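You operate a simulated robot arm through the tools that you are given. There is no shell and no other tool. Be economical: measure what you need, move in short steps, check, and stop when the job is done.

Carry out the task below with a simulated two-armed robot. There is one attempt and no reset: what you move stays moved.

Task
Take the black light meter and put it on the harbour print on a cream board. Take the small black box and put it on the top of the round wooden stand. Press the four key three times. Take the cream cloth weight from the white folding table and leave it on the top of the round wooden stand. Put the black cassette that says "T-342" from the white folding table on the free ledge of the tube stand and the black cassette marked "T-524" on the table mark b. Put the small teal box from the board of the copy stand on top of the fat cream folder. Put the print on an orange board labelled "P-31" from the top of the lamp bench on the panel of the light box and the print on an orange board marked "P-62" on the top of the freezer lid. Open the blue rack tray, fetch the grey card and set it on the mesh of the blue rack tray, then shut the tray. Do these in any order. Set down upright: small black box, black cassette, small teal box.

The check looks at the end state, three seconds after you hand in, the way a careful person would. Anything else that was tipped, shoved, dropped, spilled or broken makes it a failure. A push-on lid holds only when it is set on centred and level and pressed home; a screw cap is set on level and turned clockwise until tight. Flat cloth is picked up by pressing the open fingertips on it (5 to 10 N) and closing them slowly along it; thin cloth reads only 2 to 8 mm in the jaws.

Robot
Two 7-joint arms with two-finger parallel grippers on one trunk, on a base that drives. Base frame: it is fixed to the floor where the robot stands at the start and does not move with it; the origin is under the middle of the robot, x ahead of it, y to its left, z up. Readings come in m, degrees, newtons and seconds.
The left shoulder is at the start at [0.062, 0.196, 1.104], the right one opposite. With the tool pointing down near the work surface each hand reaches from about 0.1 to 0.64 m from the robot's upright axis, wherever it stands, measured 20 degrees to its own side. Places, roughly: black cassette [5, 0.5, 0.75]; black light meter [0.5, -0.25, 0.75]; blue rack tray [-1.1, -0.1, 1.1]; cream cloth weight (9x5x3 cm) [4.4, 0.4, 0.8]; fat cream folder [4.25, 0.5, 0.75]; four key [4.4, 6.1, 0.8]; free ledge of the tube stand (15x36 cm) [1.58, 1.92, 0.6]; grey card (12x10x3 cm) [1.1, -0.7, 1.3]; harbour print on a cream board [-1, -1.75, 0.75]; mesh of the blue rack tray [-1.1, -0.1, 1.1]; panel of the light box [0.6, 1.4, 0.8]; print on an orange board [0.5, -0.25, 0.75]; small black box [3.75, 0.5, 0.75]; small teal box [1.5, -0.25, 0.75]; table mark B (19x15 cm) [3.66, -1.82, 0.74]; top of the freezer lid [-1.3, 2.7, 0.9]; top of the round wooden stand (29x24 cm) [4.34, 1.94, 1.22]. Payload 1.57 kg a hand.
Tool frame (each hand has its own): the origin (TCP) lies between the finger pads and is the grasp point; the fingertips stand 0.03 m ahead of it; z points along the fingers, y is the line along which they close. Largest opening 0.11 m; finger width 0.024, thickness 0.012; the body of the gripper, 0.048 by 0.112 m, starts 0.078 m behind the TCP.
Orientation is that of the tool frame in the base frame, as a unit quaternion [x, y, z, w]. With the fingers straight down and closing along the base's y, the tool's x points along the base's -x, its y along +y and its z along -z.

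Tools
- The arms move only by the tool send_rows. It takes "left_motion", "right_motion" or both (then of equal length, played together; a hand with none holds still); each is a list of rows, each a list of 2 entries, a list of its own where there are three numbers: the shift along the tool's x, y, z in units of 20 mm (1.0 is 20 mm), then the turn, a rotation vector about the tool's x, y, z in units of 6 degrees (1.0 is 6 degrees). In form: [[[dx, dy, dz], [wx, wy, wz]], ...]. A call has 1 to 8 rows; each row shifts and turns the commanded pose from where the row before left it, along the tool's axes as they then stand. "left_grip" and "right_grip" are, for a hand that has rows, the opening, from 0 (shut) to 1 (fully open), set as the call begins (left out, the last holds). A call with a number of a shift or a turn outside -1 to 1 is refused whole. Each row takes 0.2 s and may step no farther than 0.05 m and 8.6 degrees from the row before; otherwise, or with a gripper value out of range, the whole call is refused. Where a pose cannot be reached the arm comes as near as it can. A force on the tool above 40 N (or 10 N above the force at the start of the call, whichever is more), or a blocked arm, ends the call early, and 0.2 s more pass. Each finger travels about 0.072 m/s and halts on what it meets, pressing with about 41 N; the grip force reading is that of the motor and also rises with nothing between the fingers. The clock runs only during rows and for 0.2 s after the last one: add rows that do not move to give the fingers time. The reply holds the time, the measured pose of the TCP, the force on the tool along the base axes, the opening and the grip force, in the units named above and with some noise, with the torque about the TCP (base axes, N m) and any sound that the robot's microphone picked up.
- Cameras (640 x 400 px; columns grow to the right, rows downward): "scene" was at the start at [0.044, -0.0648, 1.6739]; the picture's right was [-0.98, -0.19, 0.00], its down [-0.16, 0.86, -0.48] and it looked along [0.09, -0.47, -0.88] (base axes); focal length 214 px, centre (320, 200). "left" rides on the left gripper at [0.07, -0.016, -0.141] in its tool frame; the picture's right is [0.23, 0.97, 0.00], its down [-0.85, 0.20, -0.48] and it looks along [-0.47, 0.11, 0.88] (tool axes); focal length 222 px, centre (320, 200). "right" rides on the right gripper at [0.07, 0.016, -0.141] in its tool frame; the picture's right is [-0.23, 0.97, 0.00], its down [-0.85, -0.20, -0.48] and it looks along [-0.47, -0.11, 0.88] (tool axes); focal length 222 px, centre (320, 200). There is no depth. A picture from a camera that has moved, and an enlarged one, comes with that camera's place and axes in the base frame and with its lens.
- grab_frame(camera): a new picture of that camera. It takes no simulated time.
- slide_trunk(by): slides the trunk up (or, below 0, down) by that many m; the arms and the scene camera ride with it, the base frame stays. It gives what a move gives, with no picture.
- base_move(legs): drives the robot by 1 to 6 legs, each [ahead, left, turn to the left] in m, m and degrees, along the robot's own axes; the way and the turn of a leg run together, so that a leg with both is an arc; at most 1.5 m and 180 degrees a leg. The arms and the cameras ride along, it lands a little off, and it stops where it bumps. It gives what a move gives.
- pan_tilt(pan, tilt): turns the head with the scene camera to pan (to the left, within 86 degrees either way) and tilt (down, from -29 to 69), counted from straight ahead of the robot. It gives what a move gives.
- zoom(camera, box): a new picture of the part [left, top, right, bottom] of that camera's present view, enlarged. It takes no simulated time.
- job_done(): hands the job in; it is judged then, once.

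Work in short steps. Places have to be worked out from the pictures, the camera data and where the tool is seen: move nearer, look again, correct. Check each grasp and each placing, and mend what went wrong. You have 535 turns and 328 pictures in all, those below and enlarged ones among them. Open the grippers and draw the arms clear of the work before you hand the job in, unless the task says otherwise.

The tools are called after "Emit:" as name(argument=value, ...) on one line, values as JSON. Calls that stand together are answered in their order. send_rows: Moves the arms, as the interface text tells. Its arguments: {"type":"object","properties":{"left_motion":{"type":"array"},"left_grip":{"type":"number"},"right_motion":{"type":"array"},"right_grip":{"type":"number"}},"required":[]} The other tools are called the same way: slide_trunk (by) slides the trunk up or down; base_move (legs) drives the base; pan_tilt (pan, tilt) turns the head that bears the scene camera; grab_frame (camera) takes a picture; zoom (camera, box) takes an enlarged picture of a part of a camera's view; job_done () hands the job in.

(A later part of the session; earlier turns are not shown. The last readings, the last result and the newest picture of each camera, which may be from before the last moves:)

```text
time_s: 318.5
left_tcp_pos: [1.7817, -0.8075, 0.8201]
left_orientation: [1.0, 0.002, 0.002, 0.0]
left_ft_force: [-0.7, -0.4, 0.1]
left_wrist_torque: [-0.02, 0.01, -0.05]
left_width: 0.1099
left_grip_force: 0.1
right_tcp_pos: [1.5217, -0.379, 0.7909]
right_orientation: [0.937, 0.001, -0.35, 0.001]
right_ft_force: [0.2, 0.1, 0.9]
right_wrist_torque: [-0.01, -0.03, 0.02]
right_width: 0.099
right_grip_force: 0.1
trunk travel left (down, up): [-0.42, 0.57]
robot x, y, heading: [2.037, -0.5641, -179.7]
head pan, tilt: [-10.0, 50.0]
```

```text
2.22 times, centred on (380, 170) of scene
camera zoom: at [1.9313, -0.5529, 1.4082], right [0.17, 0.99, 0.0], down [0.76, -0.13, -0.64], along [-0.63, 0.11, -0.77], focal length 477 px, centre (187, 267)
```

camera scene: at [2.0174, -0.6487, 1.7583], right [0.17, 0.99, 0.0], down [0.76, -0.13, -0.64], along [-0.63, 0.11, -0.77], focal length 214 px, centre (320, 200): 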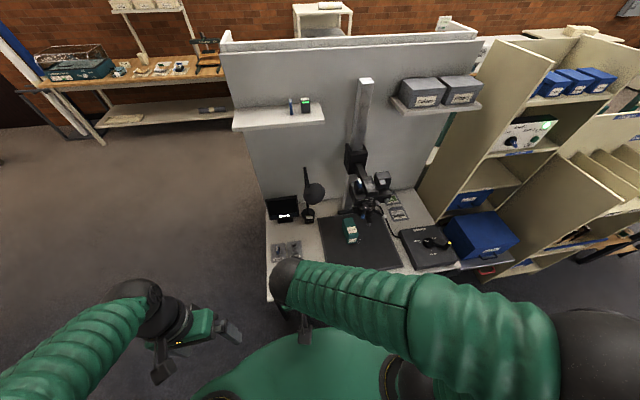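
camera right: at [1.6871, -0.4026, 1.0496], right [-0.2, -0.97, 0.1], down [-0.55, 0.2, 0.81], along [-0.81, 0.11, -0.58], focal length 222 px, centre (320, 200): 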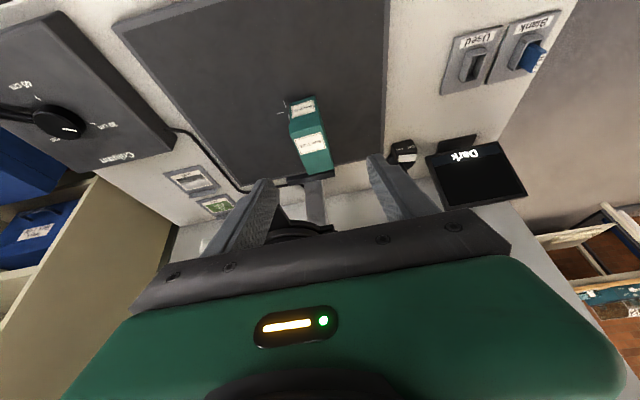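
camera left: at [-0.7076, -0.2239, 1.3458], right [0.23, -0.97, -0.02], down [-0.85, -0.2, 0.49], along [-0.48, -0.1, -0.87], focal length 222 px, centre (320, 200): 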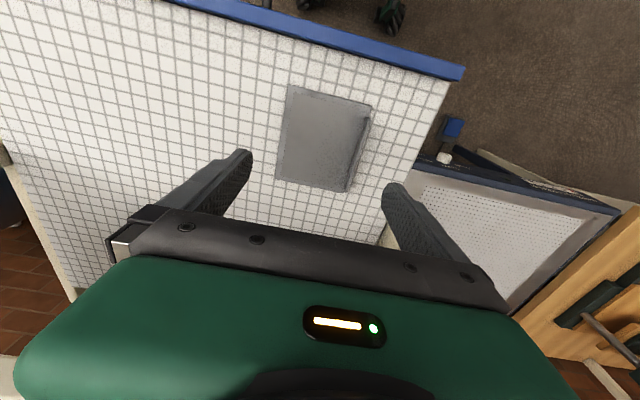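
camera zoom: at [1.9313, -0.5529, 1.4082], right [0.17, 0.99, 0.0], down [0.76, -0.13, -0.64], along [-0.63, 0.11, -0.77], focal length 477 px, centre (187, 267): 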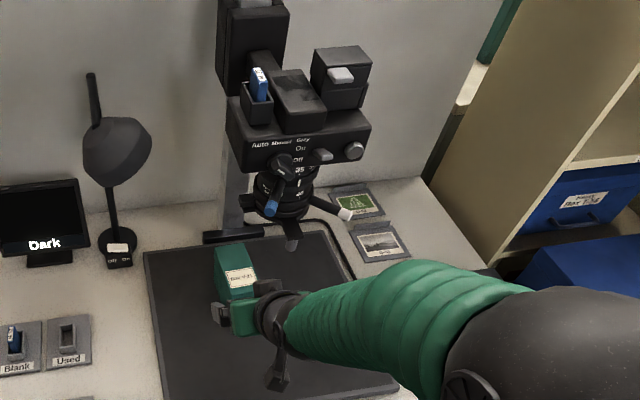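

Now the tool axis points straight at the box. I shift 17 mm in y and advance along the tool axis.

Emit:
send_rows(right_motion=[[[0, -0.4, 1], [0, 0, 0]], [[0, -0.4, 1], [0, 0, 0]], [[0, 0, 1], [0, 0, 0]], [[0, 0, 1], [0, 0, 0]], [[0, 0, 1], [0, 0, 0]], [[0, 0, 0], [0, 0, 0]]])

Emit:
grab_frame(camera="right")

Emit:
zoom(camera="scene", box=[300, 120, 460, 240])

```text
time_s: 319.9
left_tcp_pos: [1.7838, -0.8074, 0.8212]
left_orientation: [1.0, 0.002, 0.002, -0.001]
left_ft_force: [0.5, 0.4, -0.1]
left_wrist_torque: [-0.02, 0.02, -0.01]
left_width: 0.11
left_grip_force: 0.0
right_tcp_pos: [1.455, -0.362, 0.7162]
right_orientation: [0.937, 0.001, -0.35, 0.001]
right_ft_force: [-0.4, -0.8, 1.2]
right_wrist_torque: [0.04, 0.03, -0.02]
right_width: 0.099
right_grip_force: 0.2
trunk travel left (down, up): [-0.42, 0.57]
robot x, y, heading: [2.0404, -0.5666, -179.9]
head pan, tilt: [-10.0, 50.0]
```

```text
215 pictures are left
camera right: at [1.6022, -0.3779, 0.776], right [-0.17, -0.97, 0.15], down [-0.33, 0.2, 0.92], along [-0.93, 0.11, -0.36], focal length 222 px, centre (320, 200)
```

right: 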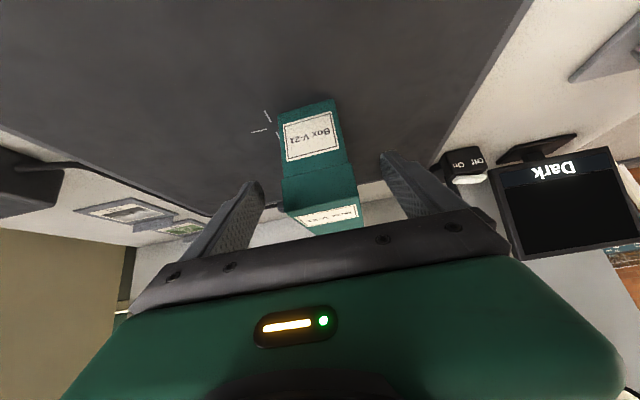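

```text
3.33 times, centred on (380, 180) of scene
camera zoom: at [1.932, -0.5529, 1.4082], right [0.17, 0.99, 0.0], down [0.76, -0.13, -0.64], along [-0.63, 0.11, -0.77], focal length 715 px, centre (120, 267)
```

zoom: 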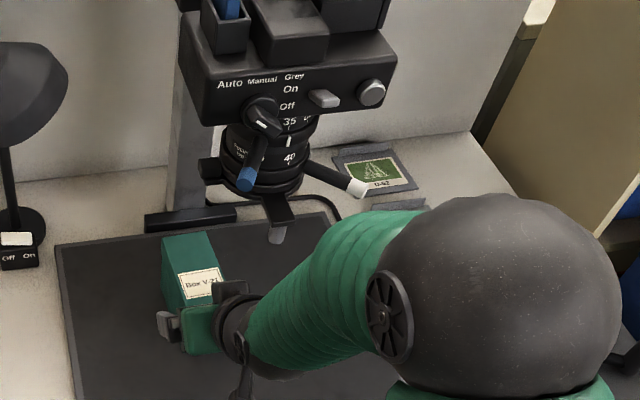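

Aligned in y. Advance the final ~4 cm slowly.

Emit:
send_rows(right_motion=[[[0, 0, 0.6], [0, 0, 0]], [[0, 0, 0.6], [0, 0, 0]], [[0, 0, 0.5], [0, 0, 0]], [[0, 0, 0], [0, 0, 0]]])

Emit:
grab_frame(camera="right")

```text
time_s: 320.9
left_tcp_pos: [1.7829, -0.8071, 0.8212]
left_orientation: [1.0, 0.001, 0.001, 0.0]
left_ft_force: [-0.4, -1.0, -1.0]
left_wrist_torque: [0.01, 0.03, 0.0]
left_width: 0.1101
left_grip_force: 0.0
right_tcp_pos: [1.4327, -0.3627, 0.6903]
right_orientation: [0.937, 0.001, -0.35, 0.0]
right_ft_force: [0.6, -0.4, -0.5]
right_wrist_torque: [-0.01, 0.04, 0.0]
right_width: 0.099
right_grip_force: 0.2
trunk travel left (down, up): [-0.42, 0.57]
robot x, y, heading: [2.0412, -0.566, -179.8]
head pan, tilt: [-10.0, 50.0]
```

```text
213 pictures are left
camera right: at [1.5798, -0.3782, 0.7498], right [-0.17, -0.97, 0.15], down [-0.33, 0.2, 0.92], along [-0.93, 0.11, -0.36], focal length 222 px, centre (320, 200)
```

right: 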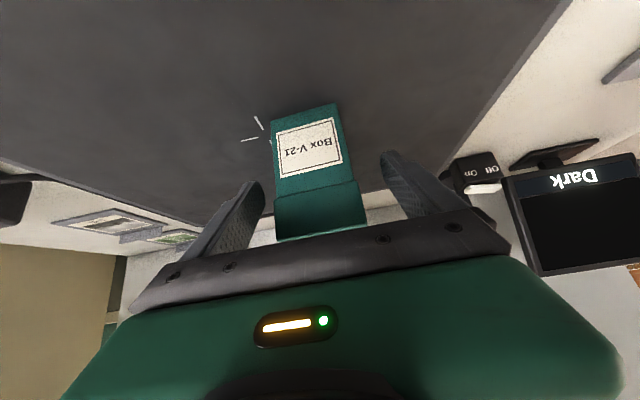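

Fingers straddle the box front. One cm more, then close.

Emit:
send_rows(right_motion=[[[0, 0, 0.4], [0, 0, 0]], [[0, 0, 0.3], [0, 0, 0]], [[0, 0, 0], [0, 0, 0]]])

Emit:
send_rows(right_motion=[[[0, 0, 0], [0, 0, 0]], [[0, 0, 0], [0, 0, 0]], [[0, 0, 0], [0, 0, 0]], [[0, 0, 0], [0, 0, 0]], [[0, 0, 0], [0, 0, 0]]], right_grip=0.2)

Emit:
grab_frame(camera="right")

```text
time_s: 321.7
left_tcp_pos: [1.7827, -0.8074, 0.8207]
left_orientation: [1.0, 0.002, 0.001, 0.0]
left_ft_force: [-0.2, 0.2, -0.3]
left_wrist_torque: [-0.03, -0.02, 0.05]
left_width: 0.11
left_grip_force: 0.1
right_tcp_pos: [1.4243, -0.3624, 0.6794]
right_orientation: [0.937, 0.002, -0.35, 0.002]
right_ft_force: [0.1, -0.5, -0.5]
right_wrist_torque: [0.01, -0.03, 0.03]
right_width: 0.0989
right_grip_force: 0.0
trunk travel left (down, up): [-0.42, 0.57]
robot x, y, heading: [2.039, -0.5667, -179.8]
head pan, tilt: [-10.0, 50.0]
```

```text
time_s: 322.9
left_tcp_pos: [1.7816, -0.8067, 0.8193]
left_orientation: [1.0, 0.002, 0.001, 0.0]
left_ft_force: [-0.1, -0.1, -0.4]
left_wrist_torque: [-0.01, -0.02, 0.0]
left_width: 0.11
left_grip_force: 0.1
right_tcp_pos: [1.4238, -0.3623, 0.6789]
right_orientation: [0.937, 0.001, -0.35, 0.002]
right_ft_force: [1.4, 0.3, 0.5]
right_wrist_torque: [-0.1, 0.05, 0.07]
right_width: 0.0598
right_grip_force: 40.9
trunk travel left (down, up): [-0.42, 0.57]
robot x, y, heading: [2.0406, -0.5694, -179.8]
head pan, tilt: [-10.0, 50.0]
```

```text
212 pictures are left
camera right: at [1.5712, -0.3785, 0.7399], right [-0.17, -0.97, 0.15], down [-0.33, 0.2, 0.92], along [-0.93, 0.11, -0.36], focal length 222 px, centre (320, 200)
```

right: 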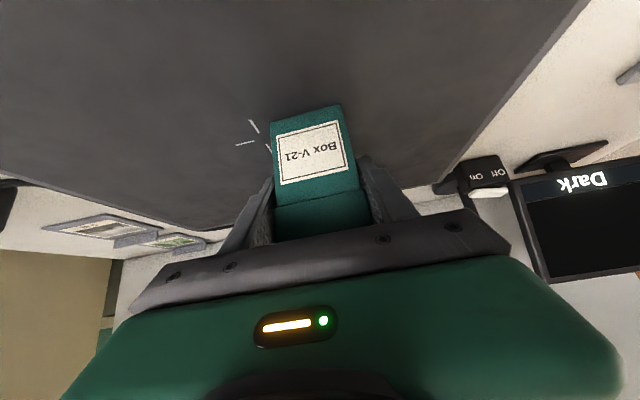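

Gripped at 60 mm. I lift 2 cm and draw it back toward me, then up.

Emit:
send_rows(right_motion=[[[-0.33, 0, -0.38], [0, 0, 0]], [[-0.66, 0, -0.76], [0, 0, 0]], [[0.755, 0, -0.656], [0, 0, 0]], [[0.755, 0, -0.656], [0, 0, 0]], [[0.755, 0, -0.656], [0, 0, 0]], [[0.755, 0, -0.656], [0, 0, 0]], [[0.755, 0, -0.656], [0, 0, 0]], [[0.755, 0, -0.656], [0, 0, 0]]])

Emit:
grab_frame(camera="right")

Emit:
grab_frame(camera="scene")

```text
time_s: 324.7
left_tcp_pos: [1.7824, -0.8072, 0.8193]
left_orientation: [1.0, 0.001, 0.001, -0.001]
left_ft_force: [0.4, 0.2, -0.1]
left_wrist_torque: [-0.03, -0.02, 0.02]
left_width: 0.11
left_grip_force: 0.0
right_tcp_pos: [1.5431, -0.3623, 0.7099]
right_orientation: [0.936, 0.001, -0.351, 0.0]
right_ft_force: [-1.0, 0.6, -3.2]
right_wrist_torque: [0.02, -0.1, -0.01]
right_width: 0.0597
right_grip_force: 40.5
trunk travel left (down, up): [-0.42, 0.57]
robot x, y, heading: [2.0379, -0.5712, -179.7]
head pan, tilt: [-10.0, 50.0]
```

```text
211 pictures are left
camera right: at [1.6898, -0.3776, 0.77], right [-0.17, -0.97, 0.15], down [-0.33, 0.2, 0.92], along [-0.93, 0.11, -0.36], focal length 222 px, centre (320, 200)
```

right: 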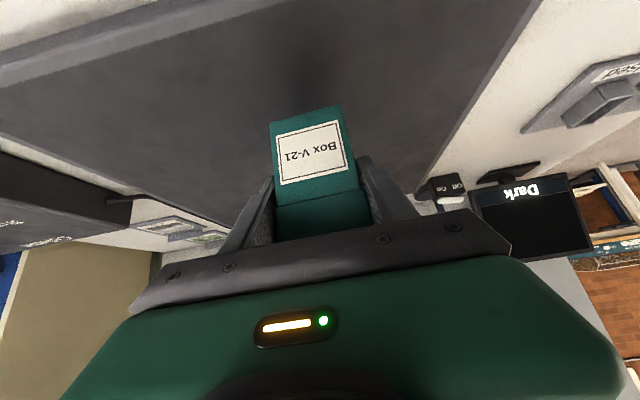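

```text
210 pictures are left
camera scene: at [1.9318, -0.5527, 1.4082], right [0.17, 0.99, 0.0], down [0.76, -0.13, -0.64], along [-0.63, 0.11, -0.77], focal length 214 px, centre (320, 200)
```

scene: 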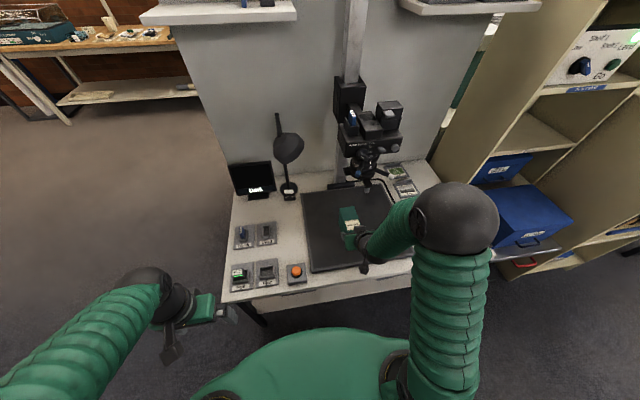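

Box is held. I raise the trunk, back away, and turn to look toward the folding table.

Emit:
slide_trunk(by=0.4)

Emit:
base_move(legs=[[-0.3, 0, 0], [0, 0, -170]])

Emit:
pan_tilt(pan=0, tilt=22)

Emit:
grab_frame(camera="scene")

```text
time_s: 327.9
left_tcp_pos: [1.7806, -0.8058, 1.1969]
left_orientation: [1.0, 0.001, 0.002, 0.001]
left_ft_force: [1.0, -0.5, -0.1]
left_wrist_torque: [0.0, 0.01, 0.0]
left_width: 0.11
left_grip_force: 0.1
right_tcp_pos: [1.5485, -0.3623, 1.0793]
right_orientation: [0.941, 0.002, -0.338, 0.002]
right_ft_force: [-3.1, -1.2, -17.0]
right_wrist_torque: [-0.33, -0.81, 0.12]
right_width: 0.0604
right_grip_force: 41.4
trunk travel left (down, up): [-0.796, 0.194]
robot x, y, heading: [2.0436, -0.5688, -179.9]
head pan, tilt: [-10.0, 50.0]
stopped: the force on the tool passed its limit at 49 N (the readings are from after the stop); the commanded pose is now the measured one
```

```text
time_s: 336.9
left_tcp_pos: [2.5468, -0.2794, 1.196]
left_orientation: [-0.101, 0.995, 0.0, -0.001]
left_ft_force: [0.2, -0.6, -1.2]
left_wrist_torque: [-0.01, 0.01, -0.01]
left_width: 0.1102
left_grip_force: 0.1
right_tcp_pos: [2.8635, -0.6683, 1.0814]
right_orientation: [-0.095, 0.935, 0.035, 0.34]
right_ft_force: [0.1, -0.3, -3.1]
right_wrist_torque: [-0.03, 0.14, -0.01]
right_width: 0.0605
right_grip_force: 41.0
trunk travel left (down, up): [-0.796, 0.194]
robot x, y, heading: [2.3418, -0.5654, 11.8]
head pan, tilt: [-10.0, 50.0]
```

```text
time_s: 337.8
left_tcp_pos: [2.5453, -0.2798, 1.1968]
left_orientation: [-0.102, 0.995, 0.0, -0.001]
left_ft_force: [-0.1, 0.3, -1.1]
left_wrist_torque: [0.0, -0.04, 0.0]
left_width: 0.11
left_grip_force: 0.0
right_tcp_pos: [2.863, -0.6682, 1.0821]
right_orientation: [-0.094, 0.935, 0.034, 0.34]
right_ft_force: [-0.2, -0.6, -2.7]
right_wrist_torque: [0.0, 0.12, -0.01]
right_width: 0.0604
right_grip_force: 41.4
trunk travel left (down, up): [-0.796, 0.194]
robot x, y, heading: [2.3442, -0.561, 11.7]
head pan, tilt: [0.0, 22.0]
```

```text
209 pictures are left
camera scene: at [2.4645, -0.539, 1.8261], right [0.2, -0.98, 0.0], down [-0.37, -0.08, -0.93], along [0.91, 0.19, -0.38], focal length 214 px, centre (320, 200)
```

scene: 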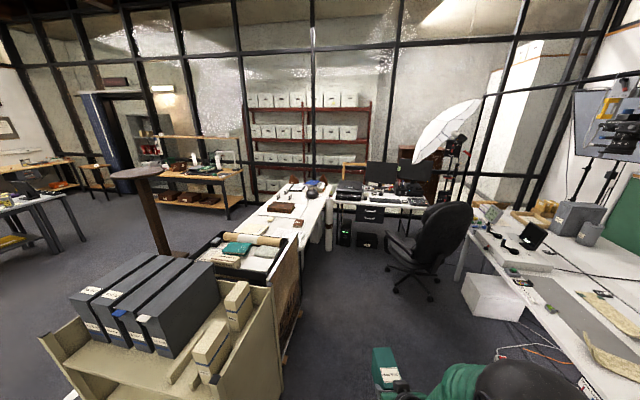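

The trunk lift hit something near the copy stand. I turn to check that nothing was displaced there.

Emit:
base_move(legs=[[0, 0, 95]])

Emit:
pan_tilt(pan=70, tilt=35)

Emit:
grab_frame(camera="scene")

Emit:
zoom(camera="scene", box=[220, 100, 460, 260])

```text
time_s: 342.2
left_tcp_pos: [2.0398, -0.3886, 1.1965]
left_orientation: [0.804, -0.594, 0.001, 0.0]
left_ft_force: [-0.1, 0.9, -0.7]
left_wrist_torque: [-0.01, 0.03, 0.0]
left_width: 0.1104
left_grip_force: 0.0
right_tcp_pos: [2.3954, -0.0353, 1.0809]
right_orientation: [0.756, -0.558, -0.276, -0.203]
right_ft_force: [0.2, -0.7, -3.5]
right_wrist_torque: [-0.12, -0.04, 0.02]
right_width: 0.0596
right_grip_force: 40.9
trunk travel left (down, up): [-0.796, 0.194]
robot x, y, heading: [2.3409, -0.5681, 107.0]
head pan, tilt: [0.0, 22.0]
```

```text
time_s: 343.6
left_tcp_pos: [2.0368, -0.3895, 1.1966]
left_orientation: [0.804, -0.594, 0.002, 0.0]
left_ft_force: [0.0, -0.3, -0.7]
left_wrist_torque: [0.0, -0.03, -0.03]
left_width: 0.1099
left_grip_force: 0.1
right_tcp_pos: [2.3956, -0.0367, 1.0813]
right_orientation: [0.756, -0.558, -0.275, -0.203]
right_ft_force: [0.2, 1.0, -2.5]
right_wrist_torque: [-0.11, -0.03, -0.01]
right_width: 0.0595
right_grip_force: 41.2
trunk travel left (down, up): [-0.796, 0.194]
robot x, y, heading: [2.3411, -0.5653, 106.7]
head pan, tilt: [70.0, 35.0]
```

```text
208 pictures are left
camera scene: at [2.2438, -0.5281, 1.8057], right [0.05, 1.0, 0.0], down [0.57, -0.03, -0.82], along [-0.82, 0.04, -0.57], focal length 214 px, centre (320, 200)
```

scene: 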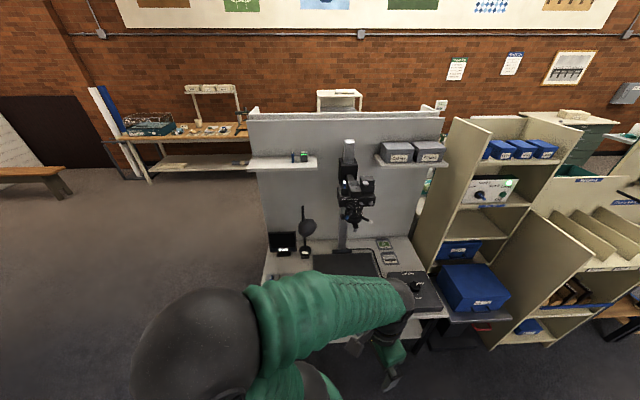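

```text
2.50 times, centred on (340, 180) of scene
camera zoom: at [2.2438, -0.5281, 1.8057], right [0.05, 1.0, 0.0], down [0.57, -0.03, -0.82], along [-0.82, 0.04, -0.57], focal length 536 px, centre (270, 250)
```

zoom: 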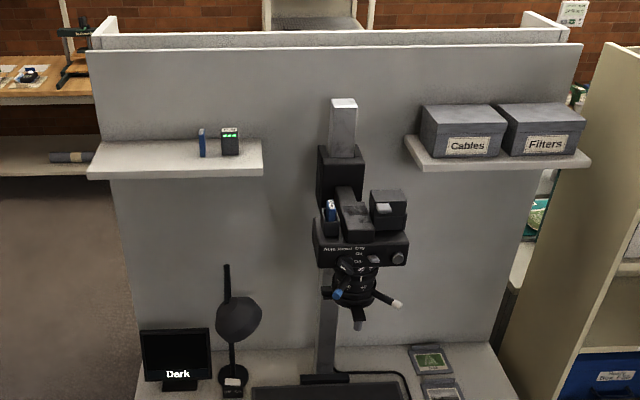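

The copy camera carriage was pushed up ~0.22 m on its column by my lift; I'll restore it later with a free hand (I have reference views). First I deliver the teal box: drive toward the folding table.

Emit:
base_move(legs=[[0, 0, -107], [1.2, -0.1, 0]])

Emit:
pan_tilt(pan=45, tilt=35)

Emit:
grab_frame(camera="scene")

```text
time_s: 354.2
left_tcp_pos: [3.7976, -0.4401, 1.1962]
left_orientation: [0.008, 1.0, 0.0, 0.0]
left_ft_force: [0.0, -1.0, -0.2]
left_wrist_torque: [0.04, -0.02, 0.01]
left_width: 0.11
left_grip_force: 0.1
right_tcp_pos: [4.0229, -0.8878, 1.0819]
right_orientation: [0.007, 0.939, -0.002, 0.344]
right_ft_force: [0.3, -1.2, -2.5]
right_wrist_torque: [-0.02, 0.15, 0.0]
right_width: 0.0604
right_grip_force: 40.5
trunk travel left (down, up): [-0.796, 0.194]
robot x, y, heading: [3.5367, -0.6744, -0.8]
head pan, tilt: [70.0, 35.0]
```

```text
time_s: 355.1
left_tcp_pos: [3.7992, -0.4404, 1.1962]
left_orientation: [0.008, 1.0, 0.0, -0.001]
left_ft_force: [0.6, -0.5, -0.3]
left_wrist_torque: [-0.04, -0.01, -0.02]
left_width: 0.1099
left_grip_force: 0.0
right_tcp_pos: [4.0259, -0.8884, 1.0806]
right_orientation: [0.007, 0.94, -0.002, 0.342]
right_ft_force: [0.6, -0.3, -3.0]
right_wrist_torque: [0.0, 0.13, -0.01]
right_width: 0.0603
right_grip_force: 41.1
trunk travel left (down, up): [-0.796, 0.194]
robot x, y, heading: [3.5379, -0.6745, -0.6]
head pan, tilt: [45.0, 35.0]
```

```text
206 pictures are left
camera scene: at [3.6343, -0.6129, 1.8056], right [0.7, -0.72, 0.0], down [-0.41, -0.4, -0.82], along [0.59, 0.57, -0.57], focal length 214 px, centre (320, 200)
```

scene: 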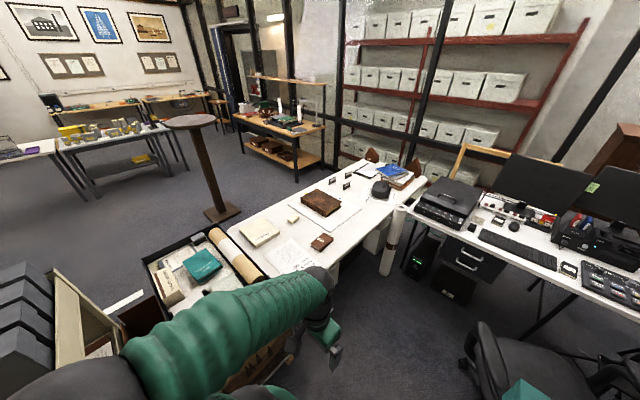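

Emit:
zoom(camera="scene", box=[220, 140, 430, 280])

Emit:
zoom(camera="scene", box=[120, 200, 320, 340])

```text
2.86 times, centred on (325, 210) of scene
camera zoom: at [3.6343, -0.6129, 1.8056], right [0.7, -0.72, 0.0], down [-0.41, -0.4, -0.82], along [0.59, 0.57, -0.57], focal length 613 px, centre (306, 171)
```

zoom: 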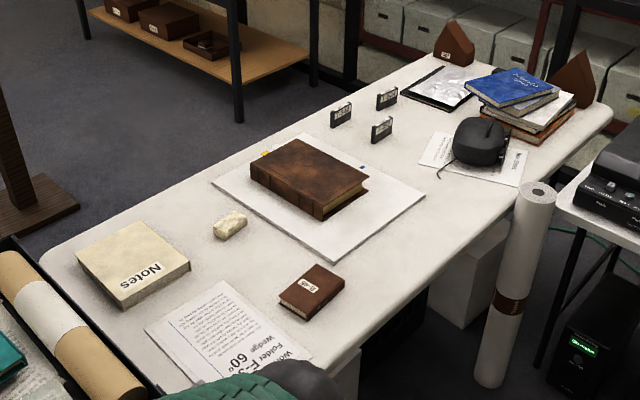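

```text
2.86 times, centred on (220, 270) of scene
camera zoom: at [3.6343, -0.6129, 1.8056], right [0.7, -0.72, 0.0], down [-0.41, -0.4, -0.82], along [0.59, 0.57, -0.57], focal length 613 px, centre (606, 0)
```

zoom: 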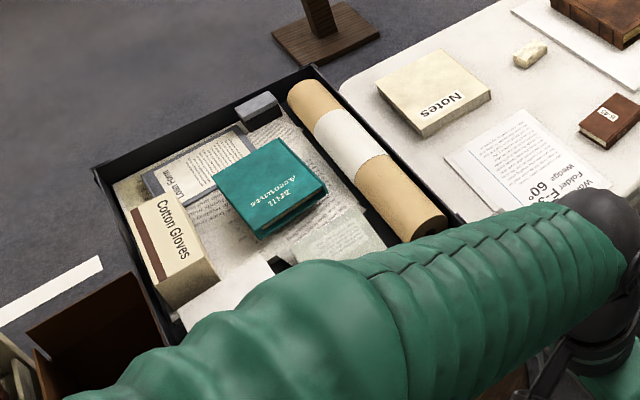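

The folding-table items lie nearer its far (+y) side, so I'll approach from there, going round the cart on the west. I drive back and look along that corridor.

Emit:
base_move(legs=[[-1.2, 0.05, 0.6], [0, 0, 90]])

Emit:
pan_tilt(pan=0, tilt=30)

Emit:
grab_frame(camera="scene")

```text
time_s: 365.1
left_tcp_pos: [2.096, -0.3521, 1.1959]
left_orientation: [-0.703, 0.712, -0.001, -0.001]
left_ft_force: [-0.5, 0.7, -0.4]
left_wrist_torque: [0.03, -0.01, 0.01]
left_width: 0.11
left_grip_force: 0.0
right_tcp_pos: [2.5435, -0.1261, 1.0816]
right_orientation: [-0.659, 0.669, 0.241, 0.243]
right_ft_force: [0.0, -1.1, -3.1]
right_wrist_torque: [-0.16, -0.04, -0.04]
right_width: 0.0599
right_grip_force: 41.3
trunk travel left (down, up): [-0.796, 0.194]
robot x, y, heading: [2.3302, -0.6104, 89.3]
head pan, tilt: [45.0, 35.0]
```

```text
time_s: 366.2
left_tcp_pos: [2.0941, -0.3523, 1.1976]
left_orientation: [-0.702, 0.713, 0.0, -0.001]
left_ft_force: [0.1, -0.2, -0.1]
left_wrist_torque: [-0.02, 0.0, -0.01]
left_width: 0.1101
left_grip_force: 0.0
right_tcp_pos: [2.5441, -0.1263, 1.0814]
right_orientation: [-0.66, 0.669, 0.241, 0.243]
right_ft_force: [0.0, -0.1, -3.1]
right_wrist_torque: [-0.18, -0.01, -0.02]
right_width: 0.06
right_grip_force: 41.7
trunk travel left (down, up): [-0.796, 0.194]
robot x, y, heading: [2.3324, -0.6129, 89.4]
head pan, tilt: [0.0, 30.0]
```

```text
203 pictures are left
camera scene: at [2.3318, -0.4876, 1.8134], right [1.0, -0.01, 0.0], down [-0.01, -0.5, -0.87], along [0.01, 0.87, -0.5], focal length 214 px, centre (320, 200)
```

scene: 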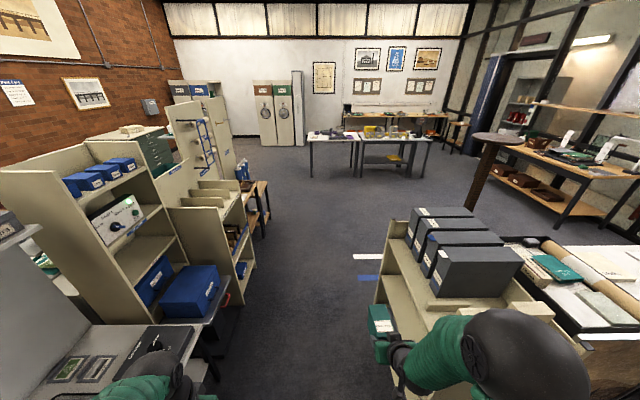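

The corridor is passable; I raise the trunk so elbows clear the cart's folders, then drive through.

Emit:
slide_trunk(by=0.19)

Emit:
base_move(legs=[[0, 0.06, 0.6], [1.0, 0, 0], [0.8, 0, 0]])

Emit:
pan_tilt(pan=-70, tilt=35)

Emit:
grab_frame(camera="scene")

```text
time_s: 368.3
left_tcp_pos: [2.0943, -0.3517, 1.3862]
left_orientation: [-0.703, 0.711, -0.001, -0.001]
left_ft_force: [0.0, -0.7, -1.1]
left_wrist_torque: [-0.02, 0.0, 0.03]
left_width: 0.11
left_grip_force: 0.1
right_tcp_pos: [2.5439, -0.126, 1.272]
right_orientation: [-0.66, 0.669, 0.241, 0.243]
right_ft_force: [0.4, 0.0, -2.9]
right_wrist_torque: [-0.15, 0.02, 0.02]
right_width: 0.0597
right_grip_force: 40.9
trunk travel left (down, up): [-0.986, 0.004]
robot x, y, heading: [2.332, -0.6112, 89.2]
head pan, tilt: [0.0, 30.0]
```

```text
time_s: 377.8
left_tcp_pos: [2.0543, 1.4295, 1.3864]
left_orientation: [-0.702, 0.712, -0.001, 0.001]
left_ft_force: [-0.2, -0.3, 0.4]
left_wrist_torque: [0.04, 0.0, -0.02]
left_width: 0.1101
left_grip_force: 0.0
right_tcp_pos: [2.503, 1.6556, 1.273]
right_orientation: [-0.659, 0.669, 0.241, 0.244]
right_ft_force: [-0.1, 0.8, -3.5]
right_wrist_torque: [-0.16, 0.0, 0.0]
right_width: 0.0598
right_grip_force: 40.9
trunk travel left (down, up): [-0.986, 0.004]
robot x, y, heading: [2.2863, 1.1751, 89.1]
head pan, tilt: [0.0, 30.0]
```

```text
time_s: 379.2
left_tcp_pos: [2.0541, 1.4324, 1.3869]
left_orientation: [-0.701, 0.713, 0.0, -0.001]
left_ft_force: [0.0, -0.1, 0.1]
left_wrist_torque: [0.02, 0.01, -0.01]
left_width: 0.1101
left_grip_force: 0.0
right_tcp_pos: [2.5037, 1.6569, 1.271]
right_orientation: [-0.658, 0.67, 0.241, 0.244]
right_ft_force: [-0.5, -0.6, -3.3]
right_wrist_torque: [-0.12, 0.0, 0.01]
right_width: 0.0595
right_grip_force: 41.2
trunk travel left (down, up): [-0.986, 0.004]
robot x, y, heading: [2.2904, 1.1729, 89.1]
head pan, tilt: [-70.0, 35.0]
```

```text
202 pictures are left
camera scene: at [2.3733, 1.235, 1.9957], right [0.33, -0.94, 0.0], down [-0.54, -0.19, -0.82], along [0.77, 0.27, -0.57], focal length 214 px, centre (320, 200)
```

scene: 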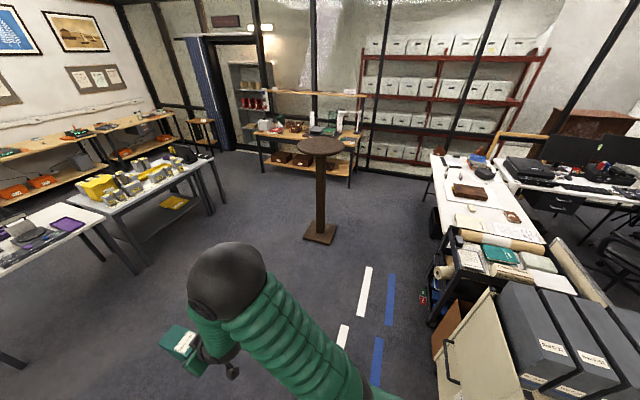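

I turn to face −y and then slide along +x behind the folding table.

Emit:
base_move(legs=[[0, 0, -90], [0, 0.08, 0], [0.7, 0, 0], [0, 0, -89]])

Emit:
base_move(legs=[[0, 1.2, 0]])

Emit:
pan_tilt(pan=0, tilt=50)

Emit:
grab_frame(camera="scene")

```text
time_s: 391.4
left_tcp_pos: [3.242, 0.992, 1.385]
left_orientation: [0.702, 0.712, 0.0, -0.001]
left_ft_force: [0.6, -0.5, -0.4]
left_wrist_torque: [-0.02, -0.01, 0.02]
left_width: 0.1098
left_grip_force: 0.1
right_tcp_pos: [2.7998, 0.7537, 1.2732]
right_orientation: [0.659, 0.67, -0.239, 0.244]
right_ft_force: [0.0, 0.2, -2.0]
right_wrist_torque: [0.16, 0.04, -0.02]
right_width: 0.0596
right_grip_force: 40.8
trunk travel left (down, up): [-0.986, 0.004]
robot x, y, heading: [3.0015, 1.2492, -89.1]
head pan, tilt: [-70.0, 35.0]
```

```text
time_s: 397.4
left_tcp_pos: [4.4391, 1.0098, 1.3865]
left_orientation: [0.702, 0.712, 0.002, 0.0]
left_ft_force: [0.2, -0.6, 0.2]
left_wrist_torque: [0.01, 0.0, 0.04]
left_width: 0.11
left_grip_force: 0.0
right_tcp_pos: [3.9976, 0.7699, 1.2713]
right_orientation: [0.659, 0.669, -0.239, 0.246]
right_ft_force: [0.5, 0.2, -2.1]
right_wrist_torque: [0.12, -0.01, 0.02]
right_width: 0.0599
right_grip_force: 41.2
trunk travel left (down, up): [-0.986, 0.004]
robot x, y, heading: [4.1992, 1.2599, -89.1]
head pan, tilt: [-70.0, 35.0]
```

```text
time_s: 398.9
left_tcp_pos: [4.4426, 1.0105, 1.3864]
left_orientation: [0.702, 0.712, 0.0, -0.001]
left_ft_force: [0.0, -0.2, 0.1]
left_wrist_torque: [-0.01, 0.0, 0.02]
left_width: 0.1101
left_grip_force: 0.1
right_tcp_pos: [3.9998, 0.7709, 1.2717]
right_orientation: [0.659, 0.669, -0.24, 0.245]
right_ft_force: [1.4, 1.5, -3.3]
right_wrist_torque: [0.15, 0.0, -0.01]
right_width: 0.0599
right_grip_force: 40.8
trunk travel left (down, up): [-0.986, 0.004]
robot x, y, heading: [4.201, 1.2607, -89.2]
head pan, tilt: [0.0, 50.0]
```

```text
201 pictures are left
camera scene: at [4.2011, 1.1529, 1.9739], right [-1.0, -0.01, 0.0], down [-0.01, 0.77, -0.64], along [0.01, -0.64, -0.77], focal length 214 px, centre (320, 200)
```

scene: 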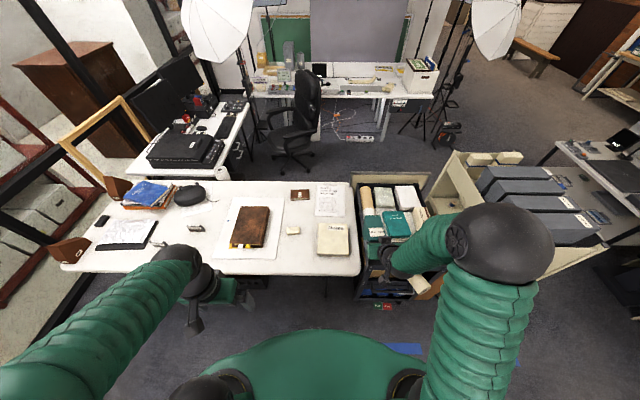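

Emit:
zoom(camera="scene", box=[160, 170, 360, 295])

Emit:
zoom(camera="scene", box=[310, 160, 460, 310])

```text
3.20 times, centred on (260, 232) of scene
camera zoom: at [4.2011, 1.1529, 1.9739], right [-1.0, -0.01, 0.0], down [-0.01, 0.77, -0.64], along [0.01, -0.64, -0.77], focal length 686 px, centre (512, 96)
```

zoom: 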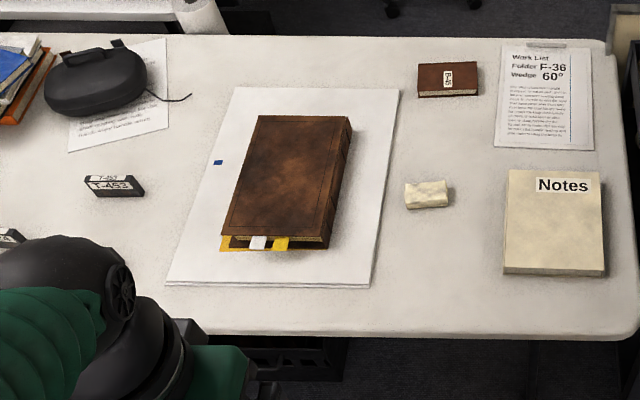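

```text
2.67 times, centred on (385, 235) of scene
camera zoom: at [4.2011, 1.1529, 1.9739], right [-1.0, -0.01, 0.0], down [-0.01, 0.77, -0.64], along [0.01, -0.64, -0.77], focal length 572 px, centre (147, 107)
```

zoom: 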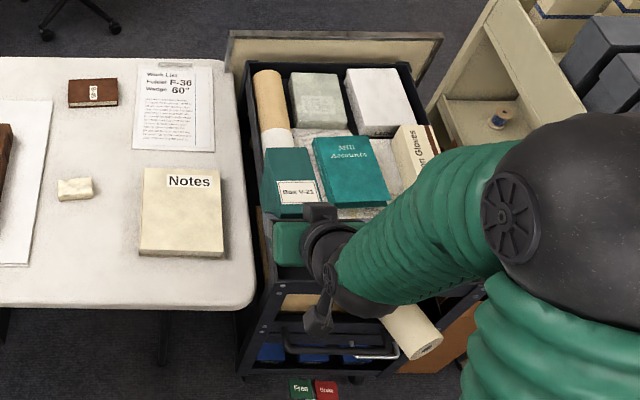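

"Notes" is the fat cream folder, centre ≈ (4.13,0.47). I move up to the table.

Emit:
base_move(legs=[[0.18, 0.12, 0]])

Emit:
grab_frame(camera="right")

Emit:
grab_frame(camera="scene")

```text
time_s: 400.5
left_tcp_pos: [4.5578, 0.8347, 1.3892]
left_orientation: [0.702, 0.712, 0.001, 0.003]
left_ft_force: [-0.9, -0.5, 0.7]
left_wrist_torque: [-0.01, -0.03, -0.04]
left_width: 0.1102
left_grip_force: 0.1
right_tcp_pos: [4.1155, 0.5959, 1.2729]
right_orientation: [0.659, 0.668, -0.239, 0.248]
right_ft_force: [-1.1, 0.0, -2.6]
right_wrist_torque: [0.14, -0.06, 0.02]
right_width: 0.06
right_grip_force: 41.3
trunk travel left (down, up): [-0.986, 0.004]
robot x, y, heading: [4.3222, 1.0825, -88.9]
head pan, tilt: [0.0, 50.0]
```

```text
198 pictures are left
camera right: at [4.1305, 0.7404, 1.3347], right [0.98, -0.16, 0.15], down [-0.2, -0.35, 0.92], along [-0.09, -0.92, -0.37], focal length 222 px, centre (320, 200)
```

right: 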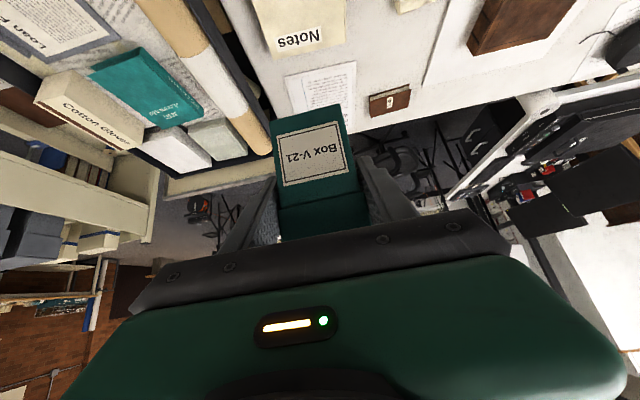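

```text
197 pictures are left
camera scene: at [4.3113, 0.9799, 1.9743], right [-1.0, -0.01, -0.01], down [-0.01, 0.76, -0.64], along [0.01, -0.64, -0.76], focal length 214 px, centre (320, 200)
```

scene: 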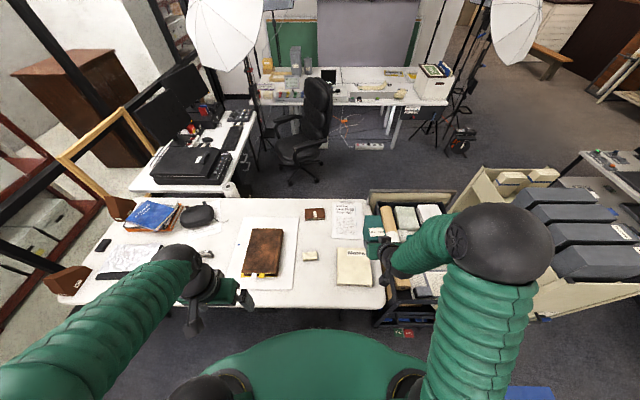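

I lower the trunk, then extend the hand forward over the folder.

Emit:
slide_trunk(by=-0.33)

Emit:
send_rows(right_motion=[[[-0.73, 0.15, 0.62], [0, 0, 0]], [[-0.73, 0.15, 0.62], [0, 0, 0]], [[-0.73, 0.15, 0.62], [0, 0, 0]], [[-0.73, 0.15, 0.62], [0, 0, 0]], [[-0.73, 0, 0.62], [0, 0, 0]], [[0, 0, 0], [0, 0, 0]]])

Emit:
zoom(camera="scene", box=[280, 140, 480, 300])

Emit:
grab_frame(camera="right")

```text
time_s: 403.8
left_tcp_pos: [4.5646, 0.8323, 1.0564]
left_orientation: [0.702, 0.712, -0.001, -0.001]
left_ft_force: [-0.5, -0.1, 0.2]
left_wrist_torque: [0.0, 0.04, -0.01]
left_width: 0.1101
left_grip_force: 0.1
right_tcp_pos: [4.1231, 0.5927, 0.942]
right_orientation: [0.661, 0.668, -0.241, 0.244]
right_ft_force: [-0.3, 0.0, -3.3]
right_wrist_torque: [0.14, 0.0, 0.0]
right_width: 0.0596
right_grip_force: 41.3
trunk travel left (down, up): [-0.656, 0.334]
robot x, y, heading: [4.3245, 1.0801, -89.2]
head pan, tilt: [0.0, 50.0]
```

```text
time_s: 405.2
left_tcp_pos: [4.5642, 0.8325, 1.0568]
left_orientation: [0.702, 0.712, 0.0, -0.001]
left_ft_force: [0.4, 0.9, 0.7]
left_wrist_torque: [-0.02, -0.01, 0.04]
left_width: 0.1103
left_grip_force: 0.0
right_tcp_pos: [4.1374, 0.4967, 0.9421]
right_orientation: [0.66, 0.668, -0.242, 0.244]
right_ft_force: [0.2, 0.1, -2.5]
right_wrist_torque: [0.14, -0.02, 0.01]
right_width: 0.0599
right_grip_force: 40.8
trunk travel left (down, up): [-0.656, 0.334]
robot x, y, heading: [4.3201, 1.0827, -89.2]
head pan, tilt: [0.0, 50.0]
```

```text
2.50 times, centred on (380, 220) of scene
camera zoom: at [4.3226, 0.9738, 1.6439], right [-1.0, -0.01, 0.0], down [-0.01, 0.77, -0.64], along [0.01, -0.64, -0.77], focal length 536 px, centre (170, 150)
```

zoom: 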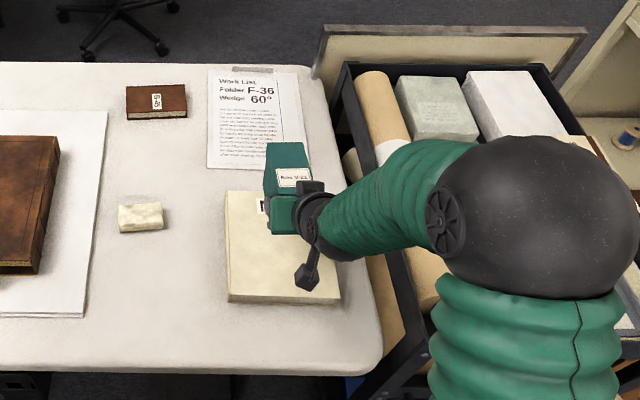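

```text
195 pictures are left
camera right: at [4.1517, 0.6417, 1.0041], right [0.98, -0.16, 0.15], down [-0.2, -0.35, 0.92], along [-0.1, -0.92, -0.37], focal length 222 px, centre (320, 200)
```

right: 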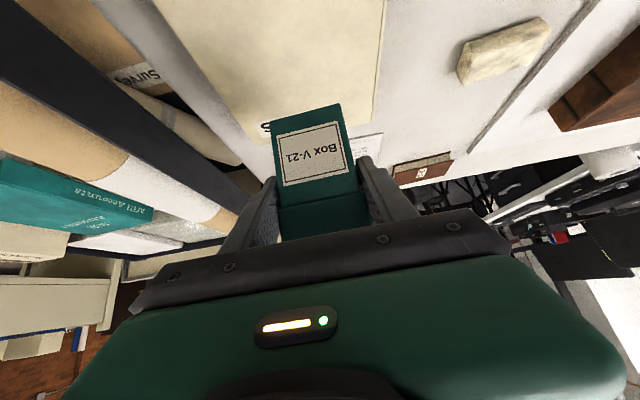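

Folder spans x 4.045–4.23, y 0.37–0.60; box is centred over it. I lower it.

Emit:
send_rows(right_motion=[[[0.643, 0, 0.765], [0, 0, 0]], [[0.643, 0, 0.765], [0, 0, 0]], [[0.643, 0, 0.765], [0, 0, 0]], [[0.32, 0, 0.38], [0, 0, 0]], [[0, 0, 0], [0, 0, 0]]])

Emit:
grab_frame(camera="right")

```text
time_s: 406.4
left_tcp_pos: [4.564, 0.8299, 1.0566]
left_orientation: [0.703, 0.711, -0.001, -0.001]
left_ft_force: [0.3, -0.6, 0.8]
left_wrist_torque: [-0.02, 0.0, -0.02]
left_width: 0.11
left_grip_force: 0.0
right_tcp_pos: [4.1365, 0.497, 0.8708]
right_orientation: [0.66, 0.668, -0.241, 0.244]
right_ft_force: [-0.3, 0.1, -3.3]
right_wrist_torque: [0.14, 0.01, -0.01]
right_width: 0.0597
right_grip_force: 41.2
trunk travel left (down, up): [-0.656, 0.334]
robot x, y, heading: [4.3201, 1.0846, -89.6]
head pan, tilt: [0.0, 50.0]
```

```text
194 pictures are left
camera right: at [4.1518, 0.6416, 0.9338], right [0.98, -0.16, 0.15], down [-0.2, -0.35, 0.92], along [-0.1, -0.92, -0.37], focal length 222 px, centre (320, 200)
```

right: 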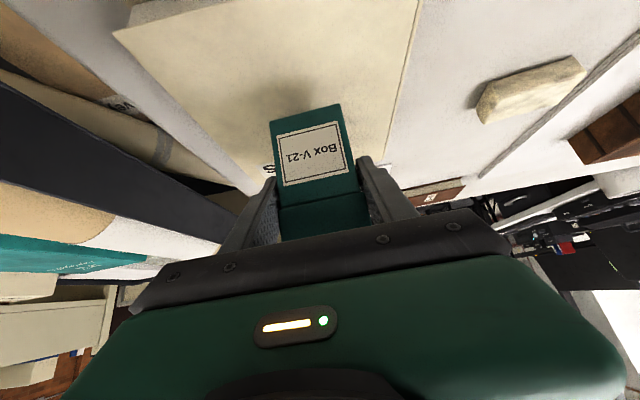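

Continue lowering in ~4 mm steps.

Emit:
send_rows(right_motion=[[[0.19, 0, 0.23], [0, 0, 0]], [[0.19, 0, 0.23], [0, 0, 0]], [[0.13, 0, 0.153], [0, 0, 0]], [[0, 0, 0], [0, 0, 0]]])

Emit:
grab_frame(camera="right")

```text
time_s: 407.4
left_tcp_pos: [4.5655, 0.8306, 1.057]
left_orientation: [0.702, 0.712, 0.0, -0.001]
left_ft_force: [0.1, -0.4, 0.6]
left_wrist_torque: [-0.01, 0.0, 0.02]
left_width: 0.1099
left_grip_force: 0.1
right_tcp_pos: [4.1357, 0.4963, 0.8558]
right_orientation: [0.66, 0.669, -0.241, 0.244]
right_ft_force: [-0.2, 0.3, -3.2]
right_wrist_torque: [0.13, 0.01, 0.03]
right_width: 0.0599
right_grip_force: 41.5
trunk travel left (down, up): [-0.656, 0.334]
robot x, y, heading: [4.3236, 1.081, -89.2]
head pan, tilt: [0.0, 50.0]
```

```text
193 pictures are left
camera right: at [4.1518, 0.6407, 0.9178], right [0.98, -0.16, 0.15], down [-0.2, -0.35, 0.92], along [-0.1, -0.92, -0.37], focal length 222 px, centre (320, 200)
```

right: 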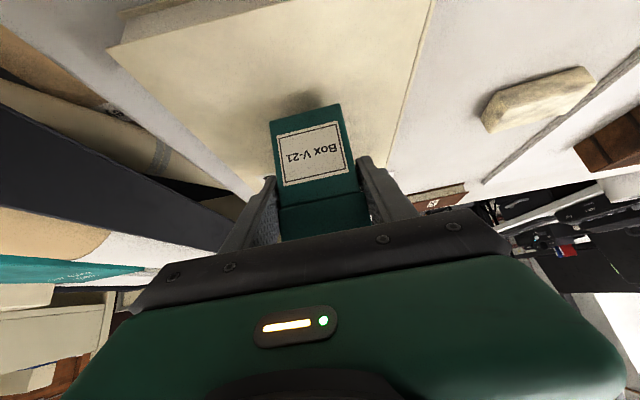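

Shadow is close to the box; 3 mm steps now.

Emit:
send_rows(right_motion=[[[0.1, 0, 0.115], [0, 0, 0]], [[0.1, 0, 0.115], [0, 0, 0]], [[0.1, 0, 0.115], [0, 0, 0]], [[0, 0, 0], [0, 0, 0]]])

```text
time_s: 408.4
left_tcp_pos: [4.5645, 0.8331, 1.0568]
left_orientation: [0.702, 0.712, -0.001, 0.0]
left_ft_force: [0.0, 0.1, 0.0]
left_wrist_torque: [0.04, 0.0, 0.02]
left_width: 0.11
left_grip_force: 0.0
right_tcp_pos: [4.1374, 0.4985, 0.848]
right_orientation: [0.66, 0.668, -0.243, 0.245]
right_ft_force: [-1.1, 4.5, 15.2]
right_wrist_torque: [-1.28, -0.35, -0.07]
right_width: 0.0599
right_grip_force: 40.8
trunk travel left (down, up): [-0.656, 0.334]
robot x, y, heading: [4.3273, 1.081, -89.2]
head pan, tilt: [0.0, 50.0]
```

Contact. I ease slightly and open, then withdraw along the tool axis.

Emit:
send_rows(right_motion=[[[-0.06, 0, -0.075], [0, 0, 0]], [[0, 0, 0], [0, 0, 0]]])

Emit:
send_rows(right_motion=[[[0, 0, 0], [0, 0, 0]], [[0, 0, 0], [0, 0, 0]], [[0, 0, 0], [0, 0, 0]]], right_grip=0.85)

Emit:
send_rows(right_motion=[[[0, 0, -0.5], [0, 0, 0]], [[0, 0, -1], [0, 0, 0]], [[0, 0, -1], [0, 0, 0]], [[0, 0, -1], [0, 0, 0]], [[0, 0, -1], [0, 0, 0]], [[0, 0, -1], [0, 0, 0]], [[0, 0, -1], [0, 0, 0]], [[0, 0, -1], [0, 0, 0]]])

Emit:
grab_frame(camera="right")

Emit:
zoom(camera="scene", box=[300, 140, 500, 300])

```text
time_s: 409.0
left_tcp_pos: [4.5652, 0.8317, 1.0586]
left_orientation: [0.703, 0.712, -0.001, 0.0]
left_ft_force: [-0.1, 0.0, 0.4]
left_wrist_torque: [-0.02, -0.03, 0.02]
left_width: 0.1099
left_grip_force: 0.1
right_tcp_pos: [4.137, 0.4984, 0.8497]
right_orientation: [0.66, 0.669, -0.241, 0.244]
right_ft_force: [-0.7, 2.8, 9.4]
right_wrist_torque: [-0.93, -0.25, -0.04]
right_width: 0.0597
right_grip_force: 41.0
trunk travel left (down, up): [-0.656, 0.334]
robot x, y, heading: [4.3232, 1.0825, -89.4]
head pan, tilt: [0.0, 50.0]
```

```text
time_s: 409.8
left_tcp_pos: [4.565, 0.8312, 1.0561]
left_orientation: [0.703, 0.712, -0.002, 0.0]
left_ft_force: [0.0, -0.2, 0.1]
left_wrist_torque: [0.02, -0.04, -0.01]
left_width: 0.1101
left_grip_force: 0.1
right_tcp_pos: [4.1357, 0.4968, 0.8487]
right_orientation: [0.66, 0.669, -0.241, 0.244]
right_ft_force: [0.9, 0.5, -0.3]
right_wrist_torque: [0.0, 0.0, 0.0]
right_width: 0.0936
right_grip_force: 0.2
trunk travel left (down, up): [-0.656, 0.334]
robot x, y, heading: [4.3229, 1.0835, -89.1]
head pan, tilt: [0.0, 50.0]
```

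```text
time_s: 411.6
left_tcp_pos: [4.5652, 0.832, 1.0575]
left_orientation: [0.703, 0.712, -0.001, -0.001]
left_ft_force: [0.2, -0.1, 0.7]
left_wrist_torque: [0.0, 0.0, 0.02]
left_width: 0.11
left_grip_force: 0.1
right_tcp_pos: [4.1362, 0.594, 0.9656]
right_orientation: [0.659, 0.669, -0.24, 0.244]
right_ft_force: [0.7, 0.3, 0.0]
right_wrist_torque: [-0.01, -0.04, -0.03]
right_width: 0.0931
right_grip_force: 0.1
trunk travel left (down, up): [-0.656, 0.334]
robot x, y, heading: [4.3167, 1.0812, -89.0]
head pan, tilt: [0.0, 50.0]
```

```text
192 pictures are left
camera right: at [4.1509, 0.7389, 1.0269], right [0.98, -0.16, 0.15], down [-0.19, -0.35, 0.92], along [-0.1, -0.92, -0.37], focal length 222 px, centre (320, 200)
```

right: 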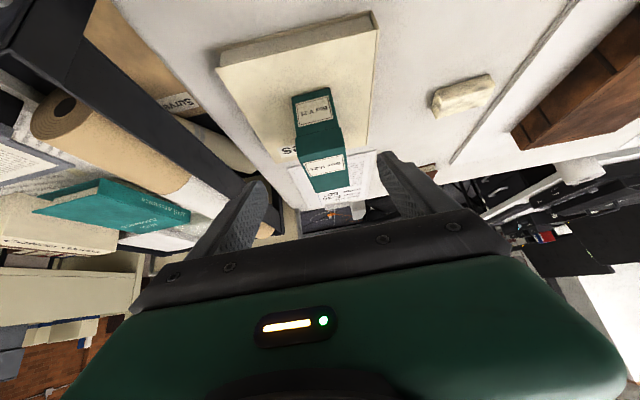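

```text
2.50 times, centred on (400, 220) of scene
camera zoom: at [4.323, 0.9761, 1.644], right [-1.0, -0.01, 0.0], down [-0.01, 0.77, -0.64], along [0.01, -0.64, -0.77], focal length 536 px, centre (120, 150)
```

zoom: 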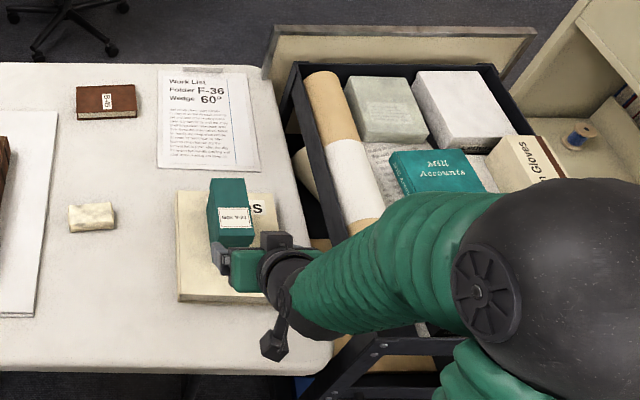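

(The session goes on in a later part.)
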